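You operate a simulated robot arm through the tools that you are given. There is no shell and no other tool. Be economical: measure what you need, move in short steps, check, and stop when the job is done.

Carry out the task below with a simulated robot arm. There is one attempt and no reset: what you move stays moved.

## Task
Pack the tea tray on the dining table. At the end: the grey napkin is on the blue coaster; the white salt jar is in the tea tray; the brown paper ball is in the tea tray; the rowan jar is in the tea tray; whatever was shut is shut again. Leave all else as you found it, and nothing knocked over.

Only the result counts: the job must be done as asked and must still hold three seconds after the hand-in. Knocking over, shifting, dropping, spilling or breaking anything else fails it. Flat cloth is picked up by pressing the open fingertips on it (5 to 10 N) and closing them slowly along it; thin cloth reads only 2 to 8 mm in the jaws.

## Robot
A 7-joint arm with a two-finger parallel gripper, fixed in place. Base frame: the origin is at the foot of the arm, x ahead of it, y to its left, z up; the work surface is at about z = 0. Units: mm, degrees, N and s.
With the tool pointing down near the work surface it reaches from about 240 to 620 mm from the base axis. Its first joint turns from -66.0 to 66.0 degrees. Payload 2.6 kg.
The TCP is the grasp point between the finger pads, 30 mm short of the fingertips. In the tool frame z runs along the fingers and y along their closing line. The gripper opens to 94 mm. The fingers are 28 mm wide and 10 mm thick; the gripper's body (50 by 96 mm) begins 55 mm behind the TCP.
Orientation is that of the tool frame in the base frame, as [roll, pitch, yaw] about the fixed x, y, z axes, in that order (R = Rz(yaw) Ry(pitch) Rx(roll)). With the fingers straight down and closing along the base's y, the tool's x points along the base's -x, its y along +y and its z along -z.

## Interface
- The arm moves only by the tool step_arm. Its argument "rows" is one flat list of numbers, 7 for each row, row after row: the shift along the base's x, y, z in mm, then the turn, a rotation vector about the base's x, y, z in degrees, then the opening in per cent of the stroke, from 0 (shut) to 100 (fully open). In form: [tx, ty, tz, rx, ry, rz, fingers, tx, ty, tz, rx, ry, rz, fingers, ...]. A call has 1 to 8 rows; each row shifts and turns the commanded pose from where the row before left it. Each row takes 0.2 s and may step no farther than 50 mm and 8.6 degrees from the row before; otherwise, or with a gripper value out of range, the whole call is refused. Where a pose cannot be reached the arm comes as near as it can. A force on the tool above 40 N (or 10 N above the force at the start of the call, whichever is more), or a blocked arm, ends the call early, and 0.2 s more pass. Each finger travels about 72 mm/s and halts on what it meets, pressing with about 28 N; the grip force reading is that of the motor and also rises with nothing between the fingers. The clock runs only during rows and for 0.2 s after the last one: add rows that do not move to give the fingers time. The reply holds the time, the measured pose of the TCP, the force on the tool along the base axes, the opening and the grip force, in the units named above and with some noise, and new pictures: "views" is both (left out), scene, wrist or none.
- Cameras (640 x 400 px; columns grow to the right, rows downward): "scene" is fixed at [48.4, 444.6, 562.2]; the picture's right is [-0.61, -0.79, 0.00], its down [-0.47, 0.36, -0.80] and it looks along [0.64, -0.49, -0.59] (base axes); focal length 257 px, centre (320, 200). "wrist" rides on the gripper at [-37, 0, -58] in the tool frame; the picture's right is [0.00, -1.00, 0.00], its down [0.97, 0.00, -0.24] and it looks along [0.24, 0.00, 0.97] (tool axes); focal length 218 px, centre (320, 200). There is no depth. A picture from a camera that has moved, and an enlarged one, comes with that camera's place and axes in the base frame and with its lens.
- inspect(camera, box): a new picture of the part [left, top, right, bottom] of that camera's present view, enlarged. It takes no simulated time.
- close_job(): hands the job in; it is judged then, once.

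Go step by step. Nothing tells you positions but the pictures and the camera data: compare them with the known pose of the tool, close in by small moves and look again before you grip or let go. The budget is 120 turns and 150 pictures, counting those below and the enlarged ones. Unless the task says otherwise, let go and move clear before handing in, and close with one line.

The tools are called after "Emit:" as name(argument=value, ...) on one line, values as JSON. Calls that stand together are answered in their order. step_arm: Moves the arm, as the interface text tells. Its arguments: {"type":"object","properties":{"rows":{"type":"array"},"views":{"type":"string","enum":["both","scene","wrist","none"]}},"required":["rows"]} The other tools are called the same way: inspect (camera, box) takes an enlarged picture of a part of a camera's view; close_job () hands the job in.

At the start:

```text
t: 0.0
eef_pos: [324.9, 146.2, 355.1]
orientation: [-180.0, 0.0, 180.0]
wrist_force: [-0.1, 0.1, -1.1]
opening: 93.8
finger_force: 0.0
```

scene: 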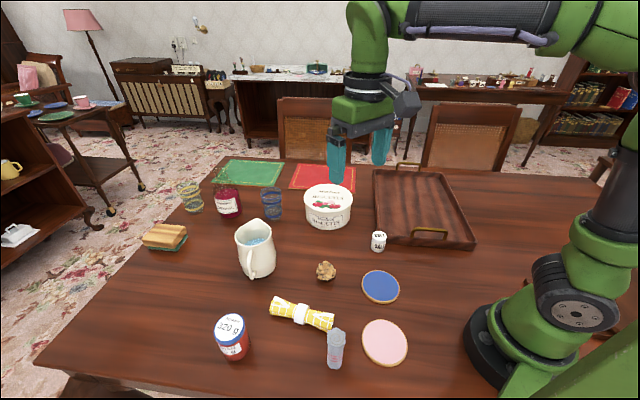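
wrist: 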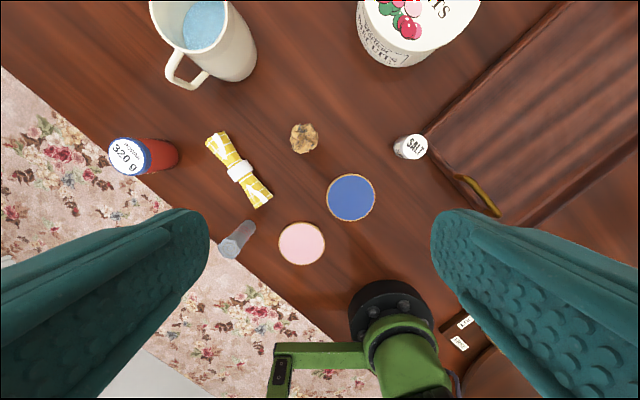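

I see a table with a tray, a salt jar, a paper ball, coasters, jars, a tub and a pitcher; no grey napkin is obvious yet. I'll enlarge parts of the scene to identify them.

Emit:
inspect(camera="scene", box=[130, 150, 290, 250])

Emit:
inspect(camera="scene", box=[200, 280, 420, 400])

Emit:
inspect(camera="scene", box=[280, 150, 500, 290])

```text
4.00 times, centred on (210, 200) of scene
camera zoom: at [48.4, 444.6, 562.2], right [-0.61, -0.79, 0.0], down [-0.47, 0.36, -0.8], along [0.64, -0.49, -0.59], focal length 1026 px, centre (760, 200)
```

zoom: 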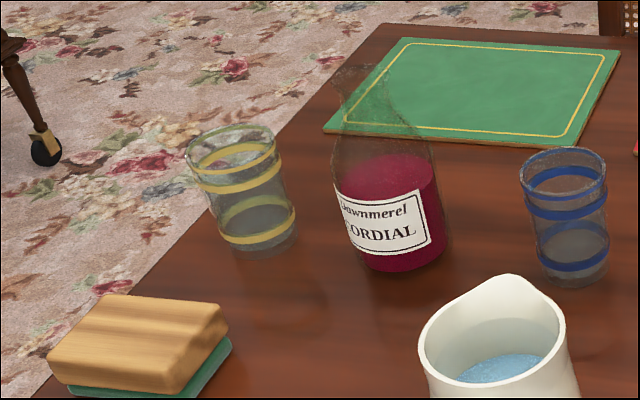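

```text
2.91 times, centred on (310, 340) of scene
camera zoom: at [48.4, 444.6, 562.2], right [-0.61, -0.79, 0.0], down [-0.47, 0.36, -0.8], along [0.64, -0.49, -0.59], focal length 746 px, centre (349, -207)
```

zoom: 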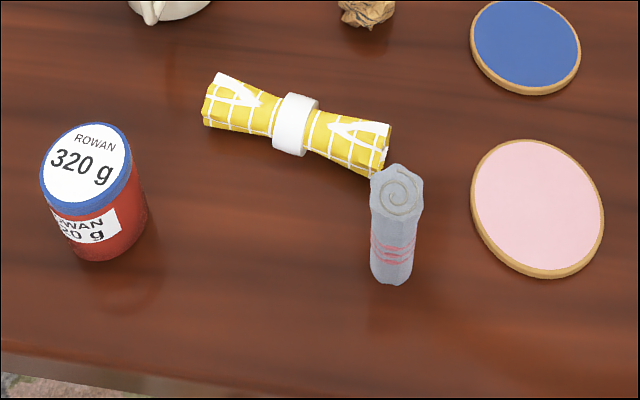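

```text
2.86 times, centred on (390, 220) of scene
camera zoom: at [48.4, 444.6, 562.2], right [-0.61, -0.79, 0.0], down [-0.47, 0.36, -0.8], along [0.64, -0.49, -0.59], focal length 733 px, centre (120, 143)
```

zoom: 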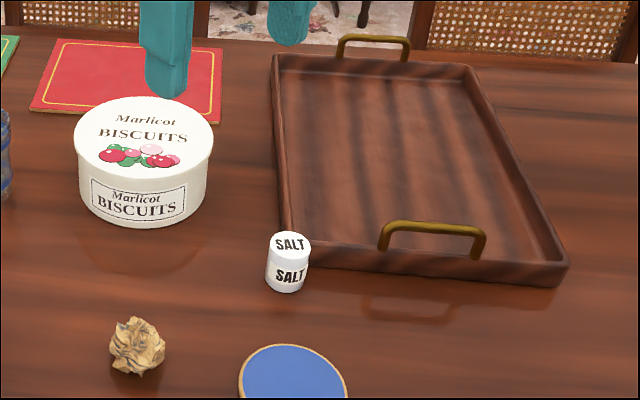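

The grey napkin is the upright roll near (204, 288). The blue coaster is near (267, 86), the salt at (361, -8), the ball at (378, 171), and the rowan jar at (345, 428). The tray's near corner is about (394, -65). I'll start with the salt and go above it.

Emit:
step_arm(rows=[7, -31, -31, 0, 0, 0, 65, 7, -31, -31, 0, 0, 0, 65, 7, -31, -31, 0, 0, 0, 65, 7, -31, -31, 0, 0, 0, 65, 8, -30, -31, 0, 0, 0, 65, 0, 0, 0, 0, 0, 0, 65])

```text
t: 1.4
eef_pos: [360.8, -7.2, 200.5]
orientation: [-179.9, 0.0, -179.9]
wrist_force: [-1.1, 0.2, 0.0]
opening: 61.1
finger_force: 0.0
camera wrist: at [398.9, -7.6, 256.9], right [0.0, -1.0, 0.0], down [-0.97, 0.0, 0.24], along [-0.24, 0.0, -0.97], focal length 218 px, centre (320, 200)
```

scene: 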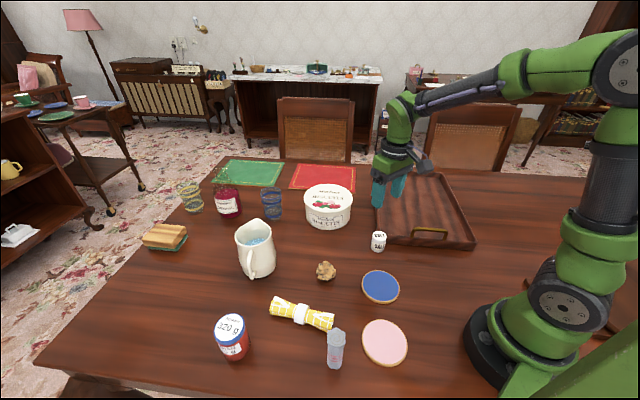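
wrist: 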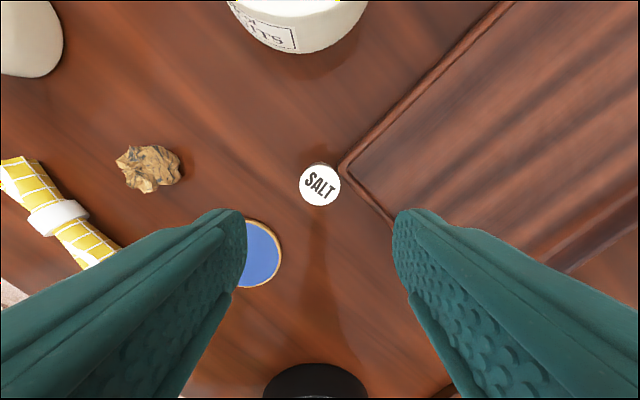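

The salt stands only about 2 mm from the tray's edge. I'll turn the gripper 43° clockwise so the fingers close parallel to that edge, and come lower.

Emit:
step_arm(rows=[0, 0, -12, 0, 0, -7.2, 65, 0, 0, -12, 0, 0, -7.2, 65, 0, 0, -12, 0, 0, -7.2, 65, 0, 0, -12, 0, 0, -7.2, 65, 0, 0, -12, 0, 0, -7.2, 65, 0, 0, -12, 0, 0, -7.2, 65, 0, 0, 0, 0, 0, 0, 65], views="wrist")

```text
t: 3.0
eef_pos: [361.0, -6.5, 127.6]
orientation: [180.0, 0.1, 136.7]
wrist_force: [-0.3, 0.5, 0.5]
opening: 61.2
finger_force: 0.0
camera wrist: at [388.6, -32.5, 185.2], right [-0.69, -0.73, 0.0], down [-0.71, 0.67, 0.24], along [-0.17, 0.16, -0.97], focal length 218 px, centre (320, 200)
```

wrist: 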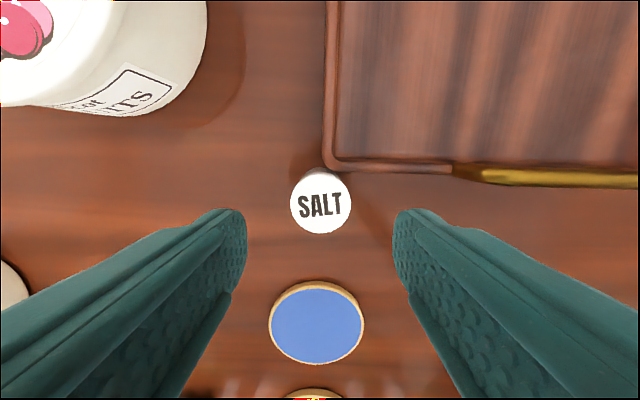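

The salt is centred between the fingers, with about 5 mm between finger width and tray rim. I'll descend and grip.

Emit:
step_arm(rows=[1, -1, -25, 0, 0, 0, 65, 0, 0, -25, 0, 0, 0, 65, 0, 0, -25, 0, 0, 0, 65, 0, 0, -18, 0, 0, 0, 65, 0, 0, 0, 0, 0, 0, 65, 0, 0, 0, 0, 0, 0, 35, 0, 0, 0, 0, 0, 0, 35])

```text
t: 4.6
eef_pos: [360.8, -7.5, 35.8]
orientation: [180.0, 0.0, 136.8]
wrist_force: [-0.2, -1.6, -0.1]
opening: 39.0
finger_force: 28.1
camera wrist: at [389.4, -33.5, 92.7], right [-0.68, -0.73, 0.0], down [-0.71, 0.66, 0.24], along [-0.18, 0.16, -0.97], focal length 218 px, centre (320, 200)
```

scene: 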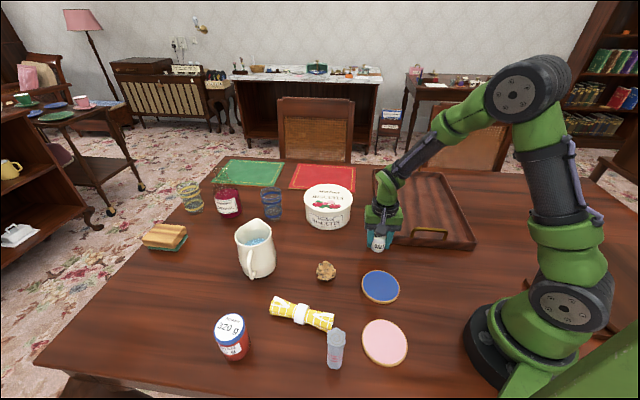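
wrist: 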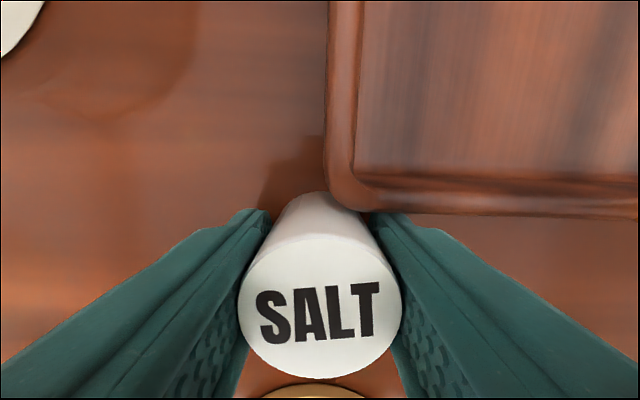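

Grip holds at 39 mm. I'll lift it straight up, carry it over the tray to about (389, -129), and come down partway to check.

Emit:
step_arm(rows=[0, 0, 25, 0, 0, 0, 35, 0, 0, 45, 0, 0, 0, 35, 0, 0, 30, 0, 0, 0, 35, 7, -30, 0, 0, 0, 0, 35, 7, -30, 0, 0, 0, 0, 35, 7, -30, 0, 0, 0, 0, 35, 7, -31, 0, 0, 0, 0, 35, 0, 0, 0, 0, 0, 0, 35])

```text
t: 6.4
eef_pos: [390.9, -128.8, 136.4]
orientation: [-180.0, 0.0, 136.8]
wrist_force: [-0.1, -0.2, 0.0]
opening: 32.8
finger_force: 0.0
camera wrist: at [418.0, -155.6, 193.3], right [-0.68, -0.73, 0.0], down [-0.71, 0.66, 0.24], along [-0.17, 0.16, -0.97], focal length 218 px, centre (320, 200)
```

scene: 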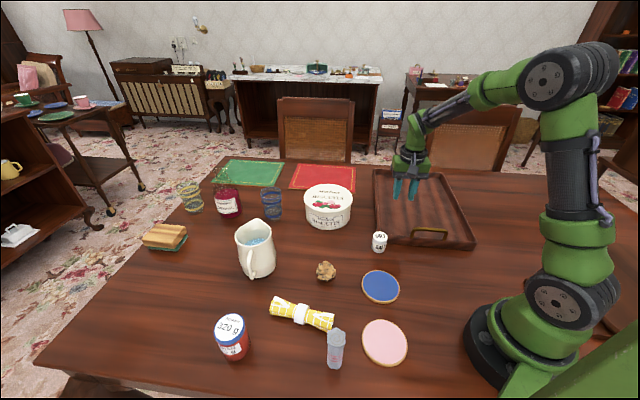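
wrist: 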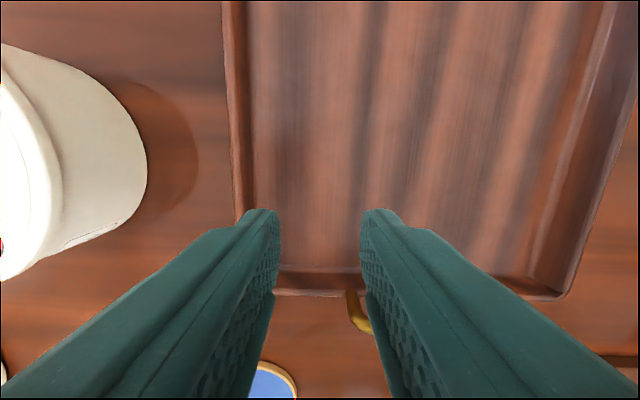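

The salt slipped out and is standing near its old place. I'll go back, look, and grip lower with full closure and a slower lift.

Emit:
step_arm(rows=[-7, 30, 0, 0, 0, 0, 65, -7, 30, 0, 0, 0, 0, 65, -8, 30, 0, 0, 0, 0, 65, -7, 31, 0, 0, 0, 0, 65, 0, 0, 0, 0, 0, 0, 65], views="wrist")

Emit:
inspect(camera="scene", box=[340, 210, 440, 270])

```text
t: 7.6
eef_pos: [361.0, -7.5, 134.5]
orientation: [180.0, 0.0, 136.8]
wrist_force: [-0.4, 0.7, 0.7]
opening: 61.4
finger_force: 0.0
camera wrist: at [389.1, -33.3, 192.5], right [-0.68, -0.73, 0.0], down [-0.71, 0.66, 0.24], along [-0.18, 0.16, -0.97], focal length 218 px, centre (320, 200)
```

wrist: 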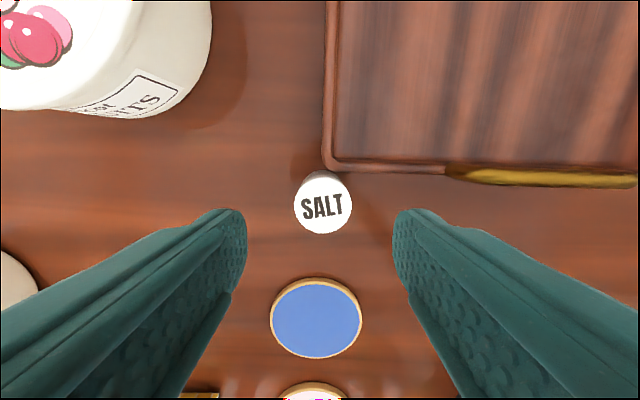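

```text
6.40 times, centred on (390, 240) of scene
camera zoom: at [48.4, 444.6, 562.2], right [-0.61, -0.79, 0.0], down [-0.47, 0.36, -0.8], along [0.64, -0.49, -0.59], focal length 1642 px, centre (-128, -56)
```

zoom: 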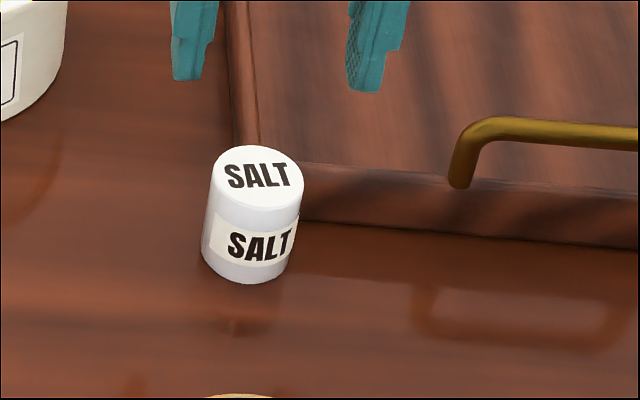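

The salt stands upright and centred. I'll go down to about 31 mm and close fully this time, then lift gently.

Emit:
step_arm(rows=[-1, -1, -35, 0, 0, 0, 65, 0, 0, -35, 0, 0, 0, 65, 0, 0, -25, 0, 0, 0, 65, 0, 0, -10, 0, 0, 0, 65, 0, 0, 0, 0, 0, 0, 65, 0, 0, 0, 0, 0, 0, 30, 0, 0, 0, 0, 0, 0, 0, 0, 0, 0, 0, 0, 0, 0], views="none")

Emit:
step_arm(rows=[0, 0, 2, 0, 0, 0, 0, 0, 0, 6, 0, 0, 0, 0, 0, 0, 10, 0, 0, 0, 0, 0, 0, 12, 0, 0, 0, 0])

```text
t: 9.4
eef_pos: [359.6, -8.0, 29.8]
orientation: [180.0, 0.0, 136.9]
wrist_force: [0.0, 0.3, 0.6]
opening: 39.7
finger_force: 28.1
```

```text
t: 10.4
eef_pos: [360.6, -8.3, 61.1]
orientation: [-180.0, 0.0, 136.8]
wrist_force: [0.3, 0.0, -0.9]
opening: 39.4
finger_force: 28.3
camera wrist: at [387.8, -34.3, 117.8], right [-0.68, -0.73, 0.0], down [-0.71, 0.66, 0.24], along [-0.18, 0.16, -0.97], focal length 218 px, centre (320, 200)
```

scene: 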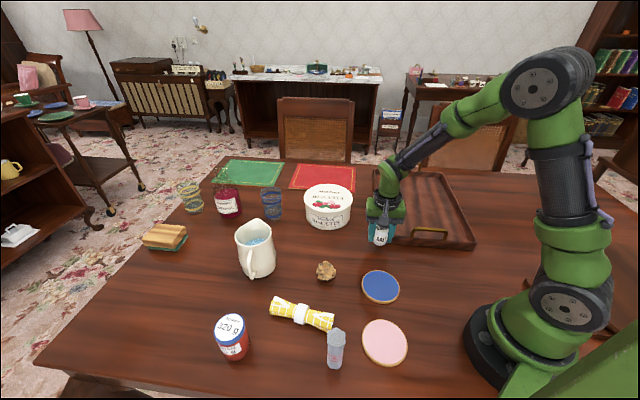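
wrist: 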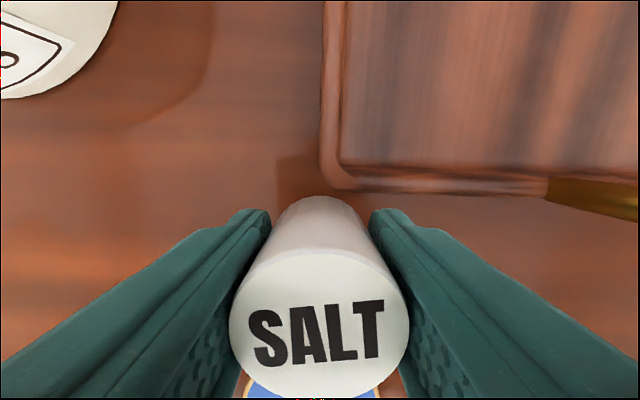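

The salt has lifted. I'll carry it gently over the tray.

Emit:
step_arm(rows=[0, 0, 16, 0, 0, 0, 0, 0, 0, 16, 0, 0, 0, 0, 2, -10, 8, 0, 0, 0, 0, 5, -22, 0, 0, 0, 0, 0, 7, -28, 0, 0, 0, 0, 0, 7, -28, 0, 0, 0, 0, 0, 5, -22, 0, 0, 0, 0, 0, 2, -10, 0, 0, 0, 0, 0])

```text
t: 12.2
eef_pos: [388.5, -128.8, 101.1]
orientation: [-180.0, 0.0, 136.8]
wrist_force: [0.8, -1.5, -1.6]
opening: 39.4
finger_force: 28.0
camera wrist: at [416.2, -154.6, 158.1], right [-0.68, -0.73, 0.0], down [-0.71, 0.66, 0.24], along [-0.17, 0.16, -0.97], focal length 218 px, centre (320, 200)
```

scene: 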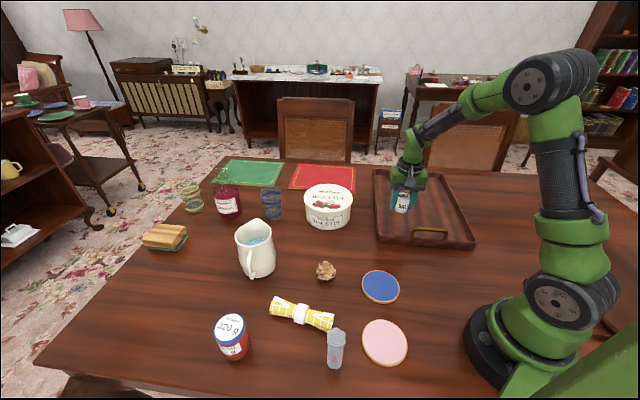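
wrist: 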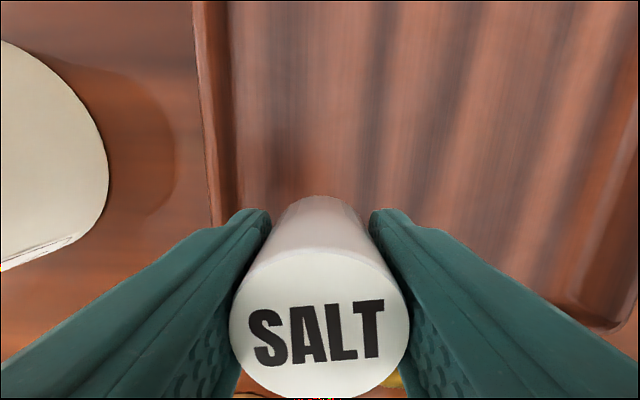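

It is held over the tray. I'll lower it toward the floor.

Emit:
step_arm(rows=[0, 0, -20, 0, 0, 0, 0, 0, 0, -20, 0, 0, 0, 0, 0, 0, -12, 0, 0, 0, 0, 0, 0, -6, 0, 0, 0, 0, 0, 0, -2, 0, 0, 0, 0, 0, 0, 0, 0, 0, 0, 0], views="none")

```text
t: 13.6
eef_pos: [388.5, -128.9, 39.6]
orientation: [-180.0, 0.1, 136.7]
wrist_force: [0.5, -0.4, -1.3]
opening: 39.4
finger_force: 28.4
```

Emit:
step_arm(rows=[0, 0, -1.5, 0, 0, 0, 0, 0, 0, -1.5, 0, 0, 0, 0], views="none")

```text
t: 14.2
eef_pos: [387.5, -129.8, 37.4]
orientation: [-179.9, 0.0, 136.8]
wrist_force: [-1.6, -0.3, 3.9]
opening: 39.3
finger_force: 27.9
```

A slight upward force has started, so contact is close. One more millimetre to confirm.

Emit:
step_arm(rows=[0, 0, -1, 0, 0, 0, 0], views="none")

```text
t: 14.6
eef_pos: [388.1, -129.5, 38.1]
orientation: [-180.0, 0.0, 136.7]
wrist_force: [-8.2, 1.1, 19.3]
opening: 39.4
finger_force: 28.0
```

It's firmly on the floor. I'll ease off, open, and rise.

Emit:
step_arm(rows=[0, 0, 1.2, 0, 0, 0, 0, 0, 0, 0, 0, 0, 0, 45, 0, 0, 0, 0, 0, 0, 62, 0, 0, 0, 0, 0, 0, 62, 0, 0, 25, 0, 0, 0, 62, 0, 0, 35, 0, 0, 0, 62, 0, 0, 40, 0, 0, 0, 62, 0, 0, 0, 0, 0, 0, 62])

```text
t: 16.4
eef_pos: [386.9, -128.2, 138.1]
orientation: [180.0, 0.0, 136.7]
wrist_force: [-0.1, -0.7, 0.9]
opening: 58.4
finger_force: 0.1
camera wrist: at [415.8, -153.9, 194.8], right [-0.68, -0.73, 0.0], down [-0.71, 0.66, 0.24], along [-0.18, 0.16, -0.97], focal length 218 px, centre (320, 200)
```

scene: 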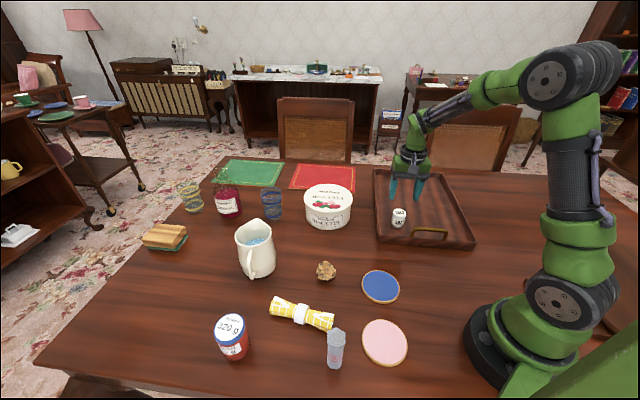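
wrist: 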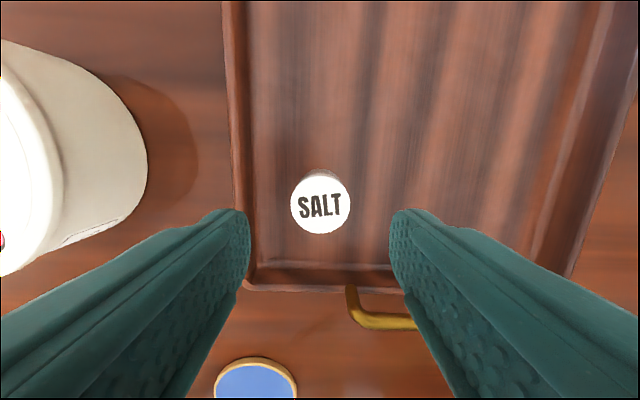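

The salt stands upright in the tray. Next is the paper ball: I'll rise and go above (378, 171).

Emit:
step_arm(rows=[0, 20, 25, 0, 0, 0, 80, -2, 45, 20, 0, 0, 0, 80, -2, 45, 0, 0, 0, 0, 80, -2, 45, 0, 0, 0, 0, 80, -2, 45, 0, 0, 0, 0, 80, -1, 45, -10, 0, 0, 0, 80, 0, 40, -20, 0, 0, 0, 80, 0, 14, -10, 0, 0, 0, 80], views="wrist")

```text
t: 18.2
eef_pos: [378.0, 170.4, 142.2]
orientation: [180.0, 0.0, 136.8]
wrist_force: [0.0, -0.3, -0.2]
opening: 75.3
finger_force: 0.0
camera wrist: at [406.3, 145.2, 199.1], right [-0.68, -0.73, 0.0], down [-0.71, 0.66, 0.24], along [-0.18, 0.16, -0.97], focal length 218 px, centre (320, 200)
```

wrist: 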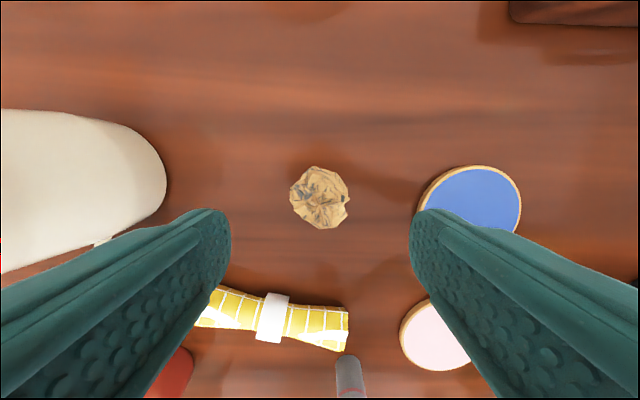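

The ball is centred with about 4 mm offset, roughly 50 mm wide. I'll descend around it and close gradually.

Emit:
step_arm(rows=[-3, 3, -35, 0, 0, 0, 80, 0, 0, -35, 0, 0, 0, 80, 0, 0, -25, 0, 0, 0, 80, 0, 0, -15, 0, 0, 0, 80, 0, 0, 0, 0, 0, 0, 65, 0, 0, 0, 0, 0, 0, 48, 0, 0, 0, 0, 0, 0, 48])

```text
t: 19.8
eef_pos: [376.1, 173.2, 31.6]
orientation: [179.9, 0.0, 136.8]
wrist_force: [-0.5, -1.2, -0.2]
opening: 48.8
finger_force: 28.1
camera wrist: at [403.8, 147.7, 89.3], right [-0.68, -0.73, 0.0], down [-0.71, 0.66, 0.24], along [-0.18, 0.16, -0.97], focal length 218 px, centre (320, 200)
```

scene: 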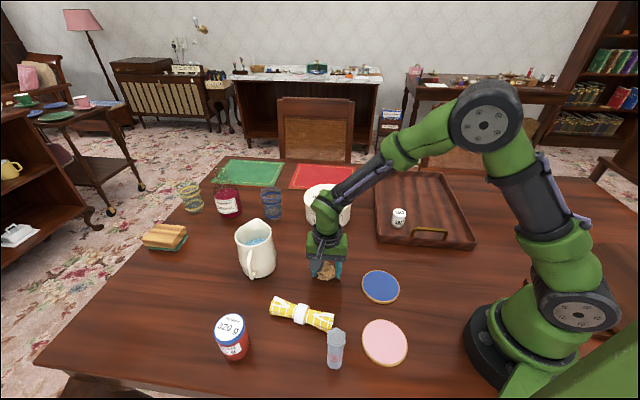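
wrist: 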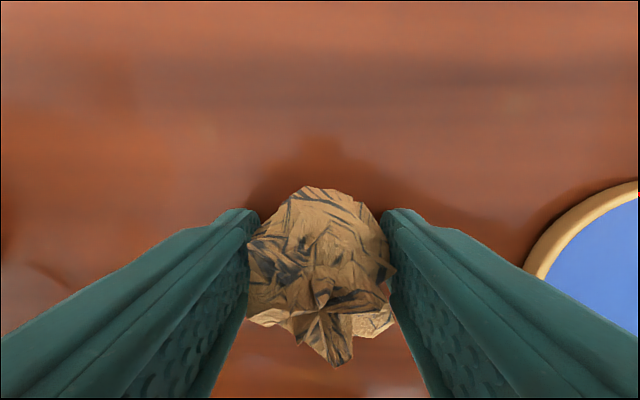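

The ball is held at 49 mm. Lifting gently to check.

Emit:
step_arm(rows=[0, 0, 3, 0, 0, 0, 42, 0, 0, 8, 0, 0, 0, 40, 0, 0, 14, 0, 0, 0, 40, 0, 0, 20, 0, 0, 0, 40, 0, 0, 25, 0, 0, 0, 40, 0, 0, 30, 0, 0, 0, 40, 0, 0, 25, 0, 0, 0, 40, 0, 0, 15, 0, 0, 0, 40], views="wrist")

```text
t: 21.6
eef_pos: [377.5, 173.3, 173.8]
orientation: [180.0, 0.0, 136.7]
wrist_force: [-0.1, 0.3, 1.3]
opening: 48.6
finger_force: 28.1
camera wrist: at [404.3, 147.4, 230.3], right [-0.68, -0.73, 0.0], down [-0.71, 0.66, 0.24], along [-0.17, 0.16, -0.97], focal length 218 px, centre (320, 200)
```

wrist: 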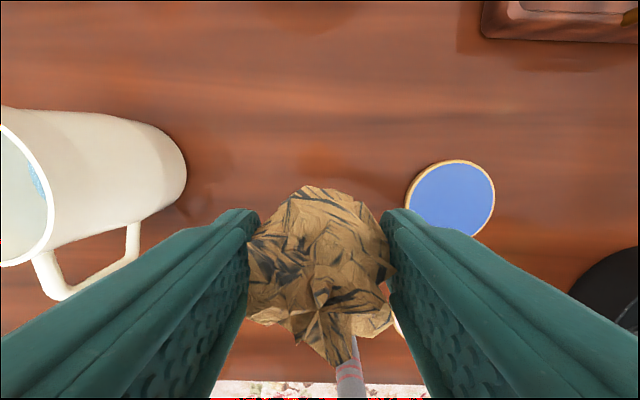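

The ball is held. I'll carry it over the tray to (329, -190).

Emit:
step_arm(rows=[-3, -25, 10, 0, 0, 0, 40, -6, -45, 0, 0, 0, 0, 40, -7, -48, 0, 0, 0, 0, 40, -7, -48, 0, 0, 0, 0, 40, -7, -48, 0, 0, 0, 0, 40, -7, -48, 0, 0, 0, 0, 40, -6, -48, 0, 0, 0, 0, 40, -4, -35, -10, 0, 0, 0, 40], views="none")

Emit:
step_arm(rows=[-1, -18, -25, 0, 0, 0, 40, 0, 0, -25, 0, 0, 0, 40, 0, 0, -15, 0, 0, 0, 40, 0, 0, 0, 0, 0, 0, 40])

```text
t: 23.4
eef_pos: [329.5, -170.6, 171.6]
orientation: [-180.0, 0.0, 136.9]
wrist_force: [-0.6, -0.7, 0.0]
opening: 48.4
finger_force: 28.6
```

```text
t: 24.4
eef_pos: [327.1, -188.2, 107.9]
orientation: [-179.9, 0.0, 136.9]
wrist_force: [0.9, -0.5, 0.1]
opening: 48.3
finger_force: 28.1
camera wrist: at [355.6, -214.1, 164.5], right [-0.68, -0.73, 0.0], down [-0.71, 0.66, 0.24], along [-0.17, 0.16, -0.97], focal length 218 px, centre (320, 200)
```

scene: 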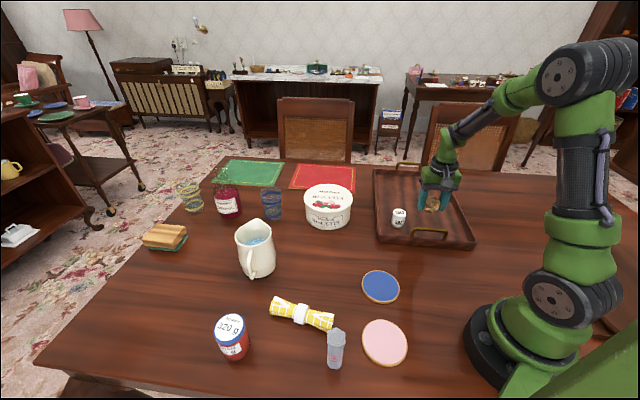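
wrist: 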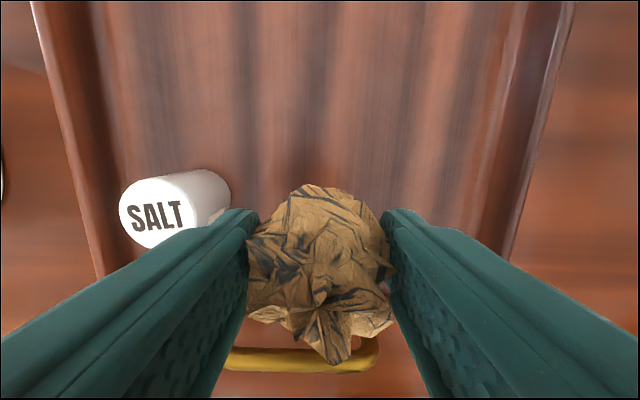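

It's well placed, clear of salt and handle. Lower to about 40 mm and release with a partial opening.

Emit:
step_arm(rows=[0, 0, -25, 0, 0, 0, 40, 0, 0, -25, 0, 0, 0, 40, 0, 0, -13, 0, 0, 0, 40, 0, 0, -4, 0, 0, 0, 40, 0, 0, -1, 0, 0, 0, 40, 0, 0, 0, 0, 0, 0, 40], views="none")

Emit:
step_arm(rows=[0, 0, 0, 0, 0, 0, 55, 0, 0, 0, 0, 0, 0, 65, 0, 0, 0, 0, 0, 0, 70, 0, 0, 20, 0, 0, 0, 70, 0, 0, 35, 0, 0, 0, 70, 0, 0, 45, 0, 0, 0, 70, 0, 0, 45, 0, 0, 0, 70])

```text
t: 25.8
eef_pos: [328.2, -188.1, 39.6]
orientation: [179.9, 0.0, 136.8]
wrist_force: [-0.4, -0.7, 0.5]
opening: 48.4
finger_force: 28.6
```

```text
t: 27.4
eef_pos: [327.6, -189.8, 184.9]
orientation: [180.0, 0.1, 136.8]
wrist_force: [1.2, -0.2, -0.9]
opening: 65.8
finger_force: 0.0
camera wrist: at [355.2, -214.9, 242.7], right [-0.69, -0.73, 0.0], down [-0.71, 0.67, 0.24], along [-0.18, 0.16, -0.97], focal length 218 px, centre (320, 200)
```

scene: 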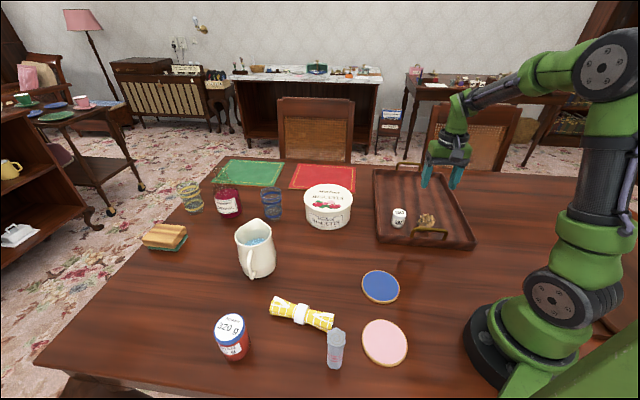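
wrist: 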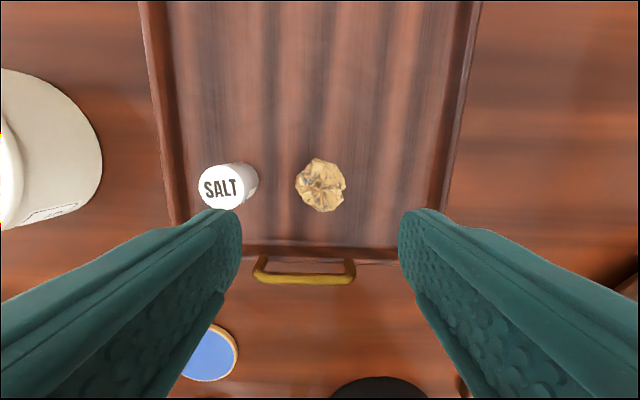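

The ball is in the tray. Next is the rowan jar: I'll travel high toward (345, 428), turning the gripper on the way.

Emit:
step_arm(rows=[1, 30, 20, 0, 0, 7.5, 80, 1, 46, 15, 0, 0, 7.5, 100, 1, 46, 10, 0, 0, 7.5, 100, 1, 46, 0, 0, 0, 7.5, 100, 1, 46, 0, 0, 0, 7.5, 100, 1, 46, 0, 0, 0, 7.5, 100, 1, 46, 0, 0, 0, 7.5, 100, 1, 46, 0, 0, 0, 7.5, 100], views="none")

Emit:
step_arm(rows=[1, 46, 0, 0, 0, 0, 100, 1, 46, 0, 0, 0, 0, 100, 1, 46, 0, 0, 0, 0, 100, 1, 46, 0, 0, 0, 0, 100, 1, 46, 0, 0, 0, 0, 100, 2, 36, 0, 0, 0, 0, 100, 0, 0, 0, 0, 0, 0, 100])

```text
t: 29.2
eef_pos: [337.1, 162.8, 230.4]
orientation: [-179.9, 0.0, -163.1]
wrist_force: [0.0, -0.1, -0.2]
opening: 94.1
finger_force: 0.0
```

```text
t: 30.8
eef_pos: [342.4, 429.1, 230.0]
orientation: [179.9, -0.1, -163.2]
wrist_force: [0.1, -0.3, 0.3]
opening: 94.0
finger_force: 0.0
camera wrist: at [378.2, 439.7, 287.4], right [0.29, -0.96, 0.0], down [-0.93, -0.28, 0.24], along [-0.23, -0.07, -0.97], focal length 218 px, centre (320, 200)
```

scene: 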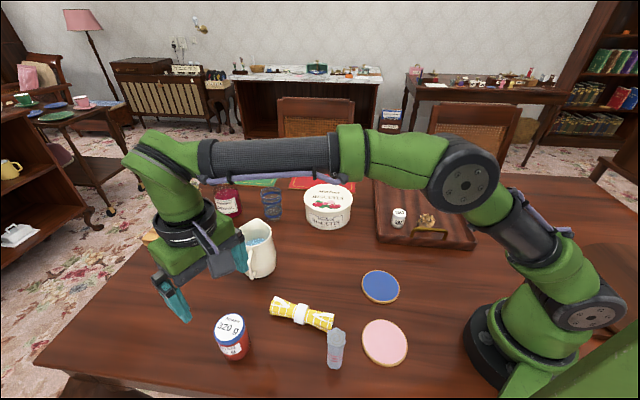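
wrist: 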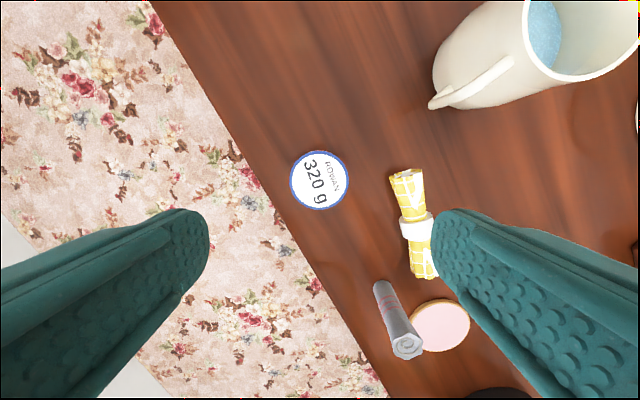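

The jar's lid is centred near (348, 430), about 55 mm wide. I'll approach to z ≈ 120 to measure its height.

Emit:
step_arm(rows=[3, 1, -30, 0, 0, 0, 88, 3, 1, -30, 0, 0, 0, 88, 0, 0, -30, 0, 0, 0, 88, 0, 0, -20, 0, 0, 0, 88, 0, 0, 0, 0, 0, 0, 88])

Emit:
inspect(camera="scene", box=[140, 270, 300, 370])

```text
t: 32.0
eef_pos: [349.8, 430.5, 118.5]
orientation: [180.0, 0.0, -163.2]
wrist_force: [0.0, -0.2, 0.8]
opening: 83.0
finger_force: 0.2
camera wrist: at [385.3, 441.0, 176.2], right [0.29, -0.96, 0.0], down [-0.93, -0.28, 0.24], along [-0.23, -0.07, -0.97], focal length 218 px, centre (320, 200)
```

scene: 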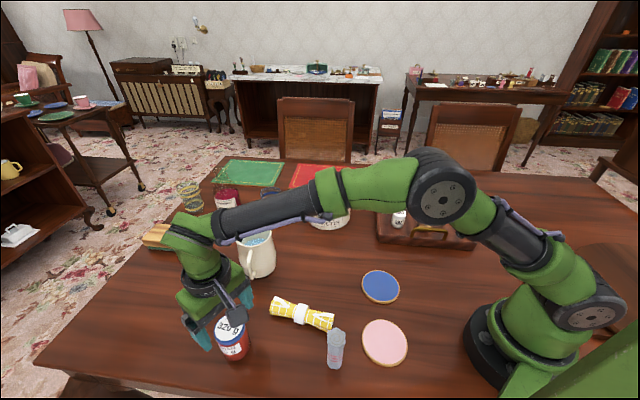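
wrist: 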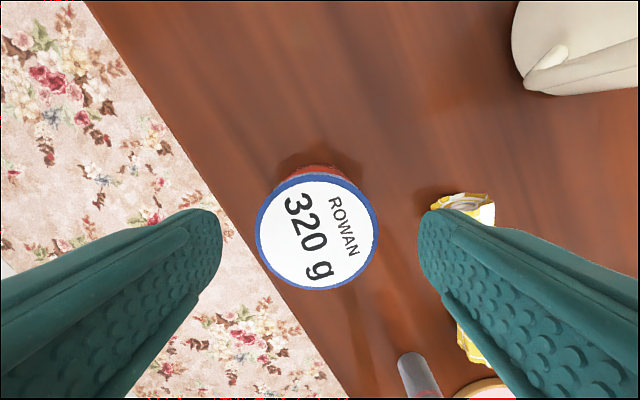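

```text
4.00 times, centred on (220, 320) of scene
camera zoom: at [48.4, 444.6, 562.2], right [-0.61, -0.79, 0.0], down [-0.47, 0.36, -0.8], along [0.64, -0.49, -0.59], focal length 1026 px, centre (720, -280)
```

zoom: 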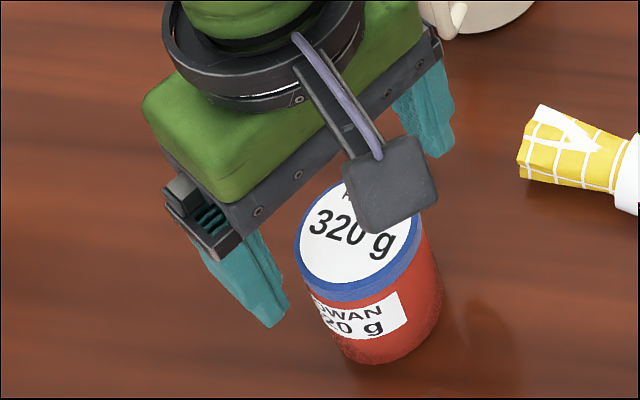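

The jar is about 83 mm tall, 54 mm wide and centred. I'll descend to TCP z ≈ 43 and close.

Emit:
step_arm(rows=[0, 0, -25, 0, 0, 0, 88, 0, 0, -25, 0, 0, 0, 88, 0, 0, -18, 0, 0, 0, 88, 0, 0, -8, 0, 0, 0, 88, 0, 0, 0, 0, 0, 0, 70, 0, 0, 0, 0, 0, 0, 45, 0, 0, 0, 0, 0, 0, 30, 0, 0, 0, 0, 0, 0, 30], views="wrist")

```text
t: 33.8
eef_pos: [350.3, 430.1, 42.7]
orientation: [-179.9, -0.1, -163.2]
wrist_force: [0.0, 0.2, 0.3]
opening: 56.7
finger_force: 28.1
camera wrist: at [385.0, 440.7, 100.5], right [0.29, -0.96, 0.0], down [-0.93, -0.28, 0.24], along [-0.23, -0.07, -0.97], focal length 218 px, centre (320, 200)
```

wrist: 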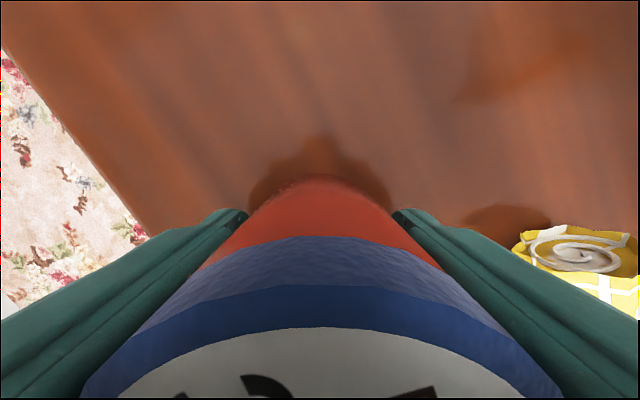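

Gripped at 57 mm with no side force. I'll lift slowly and check that it holds.

Emit:
step_arm(rows=[0, 0, 2, 0, 0, 0, 0, 0, 0, 5, 0, 0, 0, 0, 0, 0, 8, 0, 0, 0, 0, 0, 0, 10, 0, 0, 0, 0, 0, 0, 12, 0, 0, 0, 0, 0, 0, 0, 0, 0, 0, 0])

```text
t: 35.2
eef_pos: [348.9, 430.2, 81.0]
orientation: [-180.0, 0.0, -163.2]
wrist_force: [-0.2, -0.7, -3.5]
opening: 56.3
finger_force: 27.5
camera wrist: at [385.3, 440.6, 137.9], right [0.29, -0.96, 0.0], down [-0.93, -0.28, 0.24], along [-0.23, -0.07, -0.97], focal length 218 px, centre (320, 200)
```

scene: 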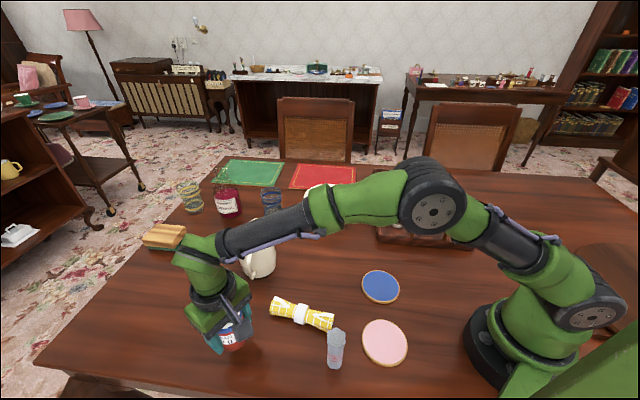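
wrist: 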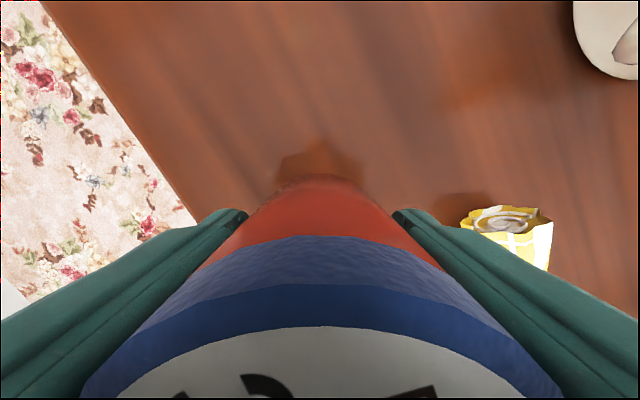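

The jar is held (about 3.5 N). I'll lift to about 230 mm and carry it toward the tray, turning back on the way.

Emit:
step_arm(rows=[0, 0, 20, 0, 0, 0, 0, 0, 0, 32, 0, 0, 0, 0, 0, 0, 40, 0, 0, 0, 0, 0, -10, 36, 0, 0, 0, 0, 1, -20, 22, 0, 0, -4, 0, 4, -30, 0, 0, 0, -6, 0, 5, -38, 0, 0, 0, -6, 0, 6, -42, 0, 0, 0, -6, 0], views="none")

Emit:
step_arm(rows=[7, -42, 0, 0, 0, -6, 0, 7, -42, 0, 0, 0, -6, 0, 7, -42, 0, 0, 0, -6, 0, 7, -42, 0, 0, 0, -6, 0, 7, -42, 0, 0, 0, -6, 0, 7, -42, 0, 0, 0, -6, 0, 7, -42, 0, 0, 0, -2, 0, 6, -42, 0, 0, 0, 0, 0], views="none")

Emit:
step_arm(rows=[5, -42, 0, 0, 0, 0, 0, 4, -42, 0, 0, 0, 0, 0, 3, -35, 0, 0, 0, 0, 0, 2, -30, 0, 0, 0, 0, 0, 0, -22, -15, 0, 0, 0, 0, 0, 0, -30, 0, 0, 0, 0, 0, 0, -30, 0, 0, 0, 0, 0, 0, 0, 0, 0, 0, 0])

```text
t: 37.0
eef_pos: [364.3, 290.3, 231.4]
orientation: [179.9, 0.0, 174.7]
wrist_force: [-0.5, 0.3, -2.9]
opening: 56.4
finger_force: 28.1
```

```text
t: 38.8
eef_pos: [420.1, -46.6, 229.0]
orientation: [179.9, -0.1, 136.7]
wrist_force: [-0.3, -0.2, -2.6]
opening: 56.0
finger_force: 27.3
```

```text
t: 40.6
eef_pos: [434.3, -216.8, 154.6]
orientation: [-180.0, 0.0, 136.9]
wrist_force: [-0.2, 0.3, -4.2]
opening: 56.1
finger_force: 28.2
camera wrist: at [461.7, -242.4, 212.2], right [-0.68, -0.73, 0.0], down [-0.71, 0.66, 0.24], along [-0.17, 0.16, -0.97], focal length 218 px, centre (320, 200)
```

scene: 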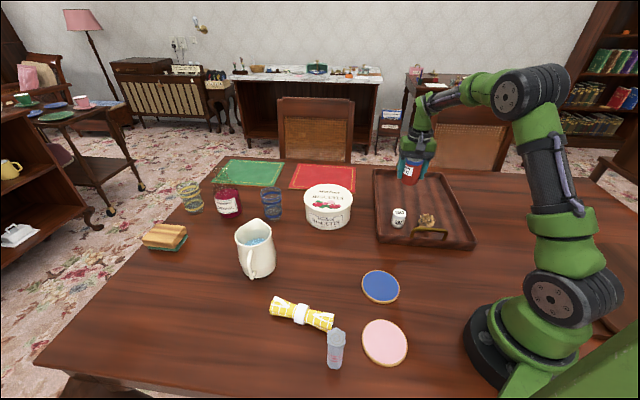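
wrist: 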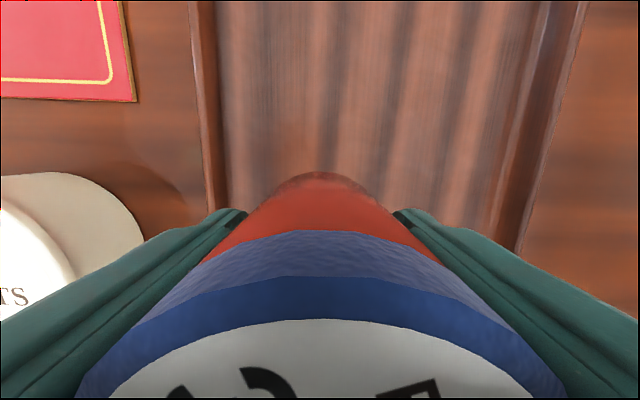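

It's above the clear tray floor. Lowering toward contact expected near TCP z ≈ 50.

Emit:
step_arm(rows=[0, 0, -30, 0, 0, 0, 0, 0, 0, -30, 0, 0, 0, 0, 0, 0, -22, 0, 0, 0, 0, 0, 0, -12, 0, 0, 0, 0, 0, 0, -5, 0, 0, 0, 0, 0, 0, -2, 0, 0, 0, 0, 0, 0, -1.5, 0, 0, 0, 0, 0, 0, 0, 0, 0, 0, 0], views="none")

Emit:
step_arm(rows=[0, 0, -1, 0, 0, 0, 0], views="none")

```text
t: 42.4
eef_pos: [433.9, -216.9, 53.3]
orientation: [-180.0, 0.1, 136.8]
wrist_force: [-0.6, 0.4, -2.2]
opening: 56.0
finger_force: 28.0
```

```text
t: 42.8
eef_pos: [434.0, -215.7, 52.7]
orientation: [-180.0, 0.0, 136.8]
wrist_force: [0.3, -0.2, -2.7]
opening: 56.0
finger_force: 27.2
```

Emit:
step_arm(rows=[0, 0, -1.2, 0, 0, 0, 0, 0, 0, -0.8, 0, 0, 0, 0], views="none")

```text
t: 43.4
eef_pos: [433.0, -217.8, 50.0]
orientation: [180.0, 0.0, 136.8]
wrist_force: [-1.7, 0.7, 0.8]
opening: 56.3
finger_force: 27.8
```

The force has risen from -3 to about +1 N, so the jar is touching down. I'll lower another half millimetre, open, and rise.

Emit:
step_arm(rows=[0, 0, -0.4, 0, 0, 0, 0, 0, 0, 0, 0, 0, 0, 65, 0, 0, 0, 0, 0, 0, 80, 0, 0, 0, 0, 0, 0, 85, 0, 0, 25, 0, 0, 0, 85, 0, 0, 40, 0, 0, 0, 85, 0, 0, 45, 0, 0, 0, 85, 0, 0, 45, 0, 0, 0, 85])

```text
t: 45.2
eef_pos: [434.7, -215.6, 205.6]
orientation: [180.0, -0.1, 136.9]
wrist_force: [-0.2, 0.1, 0.2]
opening: 79.8
finger_force: 0.1
camera wrist: at [461.8, -242.0, 262.6], right [-0.68, -0.73, 0.0], down [-0.71, 0.66, 0.24], along [-0.18, 0.16, -0.97], focal length 218 px, centre (320, 200)
```

scene: 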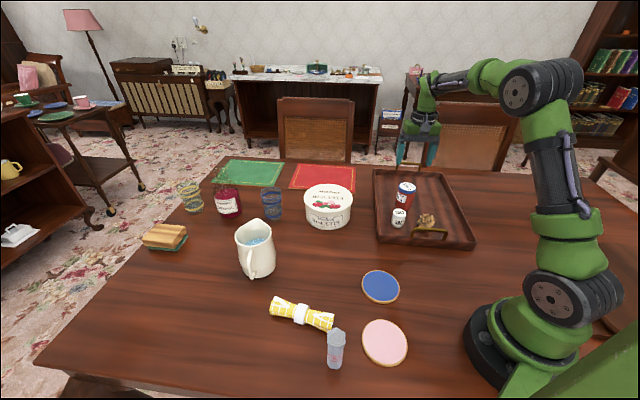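
wrist: 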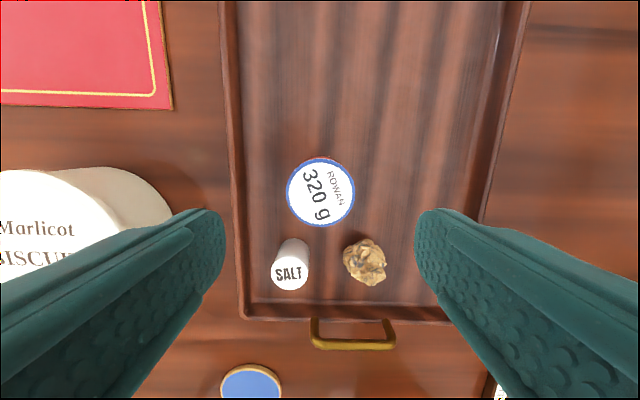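

All three are upright in the tray. Last is the grey napkin roll; I'll travel high to above (204, 288), turning the gripper on the way.

Emit:
step_arm(rows=[-12, 28, 25, 0, 0, 6, 70, -19, 42, 0, 0, 0, 6, 70, -19, 42, 0, 0, 0, 6, 70, -19, 42, 0, 0, 0, 6, 70, -19, 42, 0, 0, 0, 6, 70, -19, 42, 0, 0, 0, 6, 70, -19, 42, 0, 0, 0, 6, 70, -19, 42, 0, 0, 0, 6, 70], views="none")

Emit:
step_arm(rows=[-19, 42, 0, 0, 0, 6, 70, -19, 42, 0, 0, 0, 6, 70, -19, 42, 0, 0, 0, 0, 70, -19, 38, 0, 0, 0, 0, 70, -9, 18, 0, 0, 0, 0, 70, 0, 0, 0, 0, 0, 0, 70])

```text
t: 47.0
eef_pos: [288.3, 106.0, 230.5]
orientation: [180.0, 0.0, -175.1]
wrist_force: [-0.3, 0.1, 0.1]
opening: 66.0
finger_force: 0.0
```

```text
t: 48.4
eef_pos: [204.3, 287.1, 230.6]
orientation: [-180.0, 0.0, -163.2]
wrist_force: [-0.4, -0.1, 0.0]
opening: 65.9
finger_force: 0.1
camera wrist: at [239.7, 297.3, 287.5], right [0.29, -0.96, 0.0], down [-0.93, -0.28, 0.24], along [-0.23, -0.07, -0.97], focal length 218 px, centre (320, 200)
```

scene: 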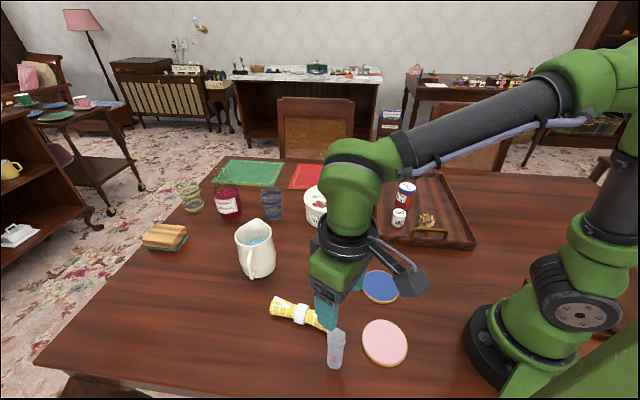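
wrist: 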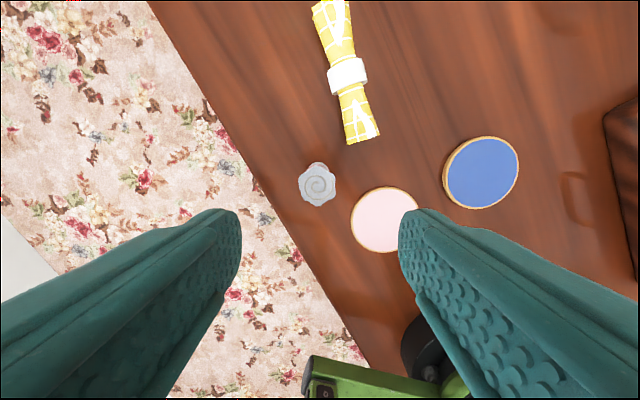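

The roll's top is at about (207, 289), 33 mm wide and roughly 100 mm tall. I'll move closer to z ≈ 150 and look.

Emit:
step_arm(rows=[1.5, 1.5, -40, 0, 0, 0, 70, 1.5, 1, -40, 0, 0, 0, 70, 0, 0, 0, 0, 0, 0, 70])

Emit:
inspect(camera="scene", box=[260, 280, 420, 380])

```text
t: 49.2
eef_pos: [207.4, 288.9, 150.8]
orientation: [-179.9, 0.0, -163.2]
wrist_force: [-0.4, 0.4, 0.1]
opening: 65.8
finger_force: 0.0
camera wrist: at [243.0, 300.1, 207.1], right [0.29, -0.96, 0.0], down [-0.93, -0.28, 0.24], along [-0.23, -0.07, -0.97], focal length 218 px, centre (320, 200)
```

scene: 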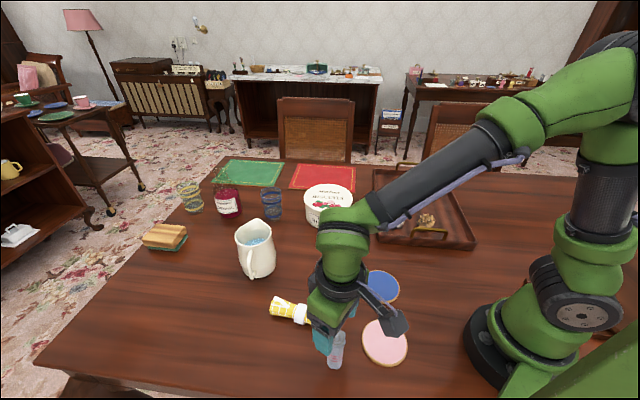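
wrist: 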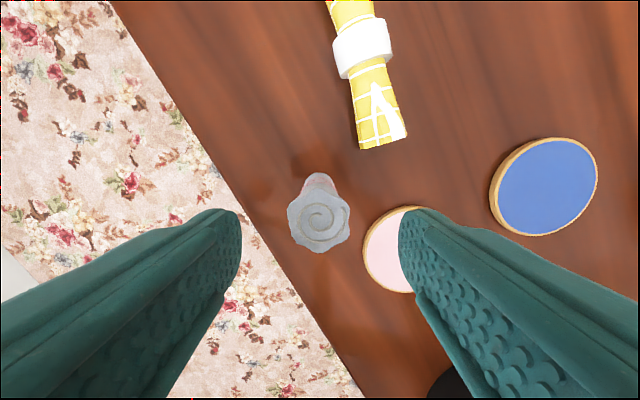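

```text
4.00 times, centred on (340, 330) of scene
camera zoom: at [48.4, 444.6, 562.2], right [-0.61, -0.79, 0.0], down [-0.47, 0.36, -0.8], along [0.64, -0.49, -0.59], focal length 1026 px, centre (240, -320)
```

zoom: 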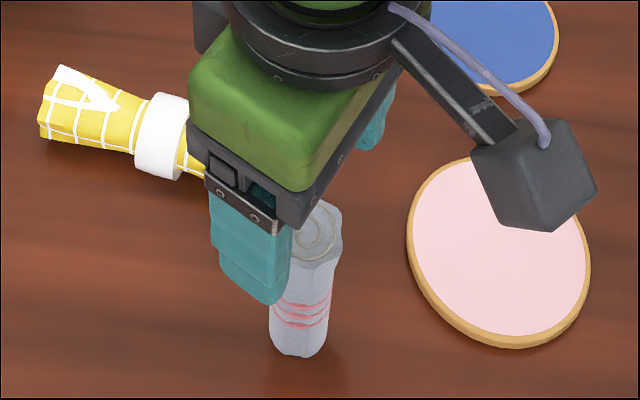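

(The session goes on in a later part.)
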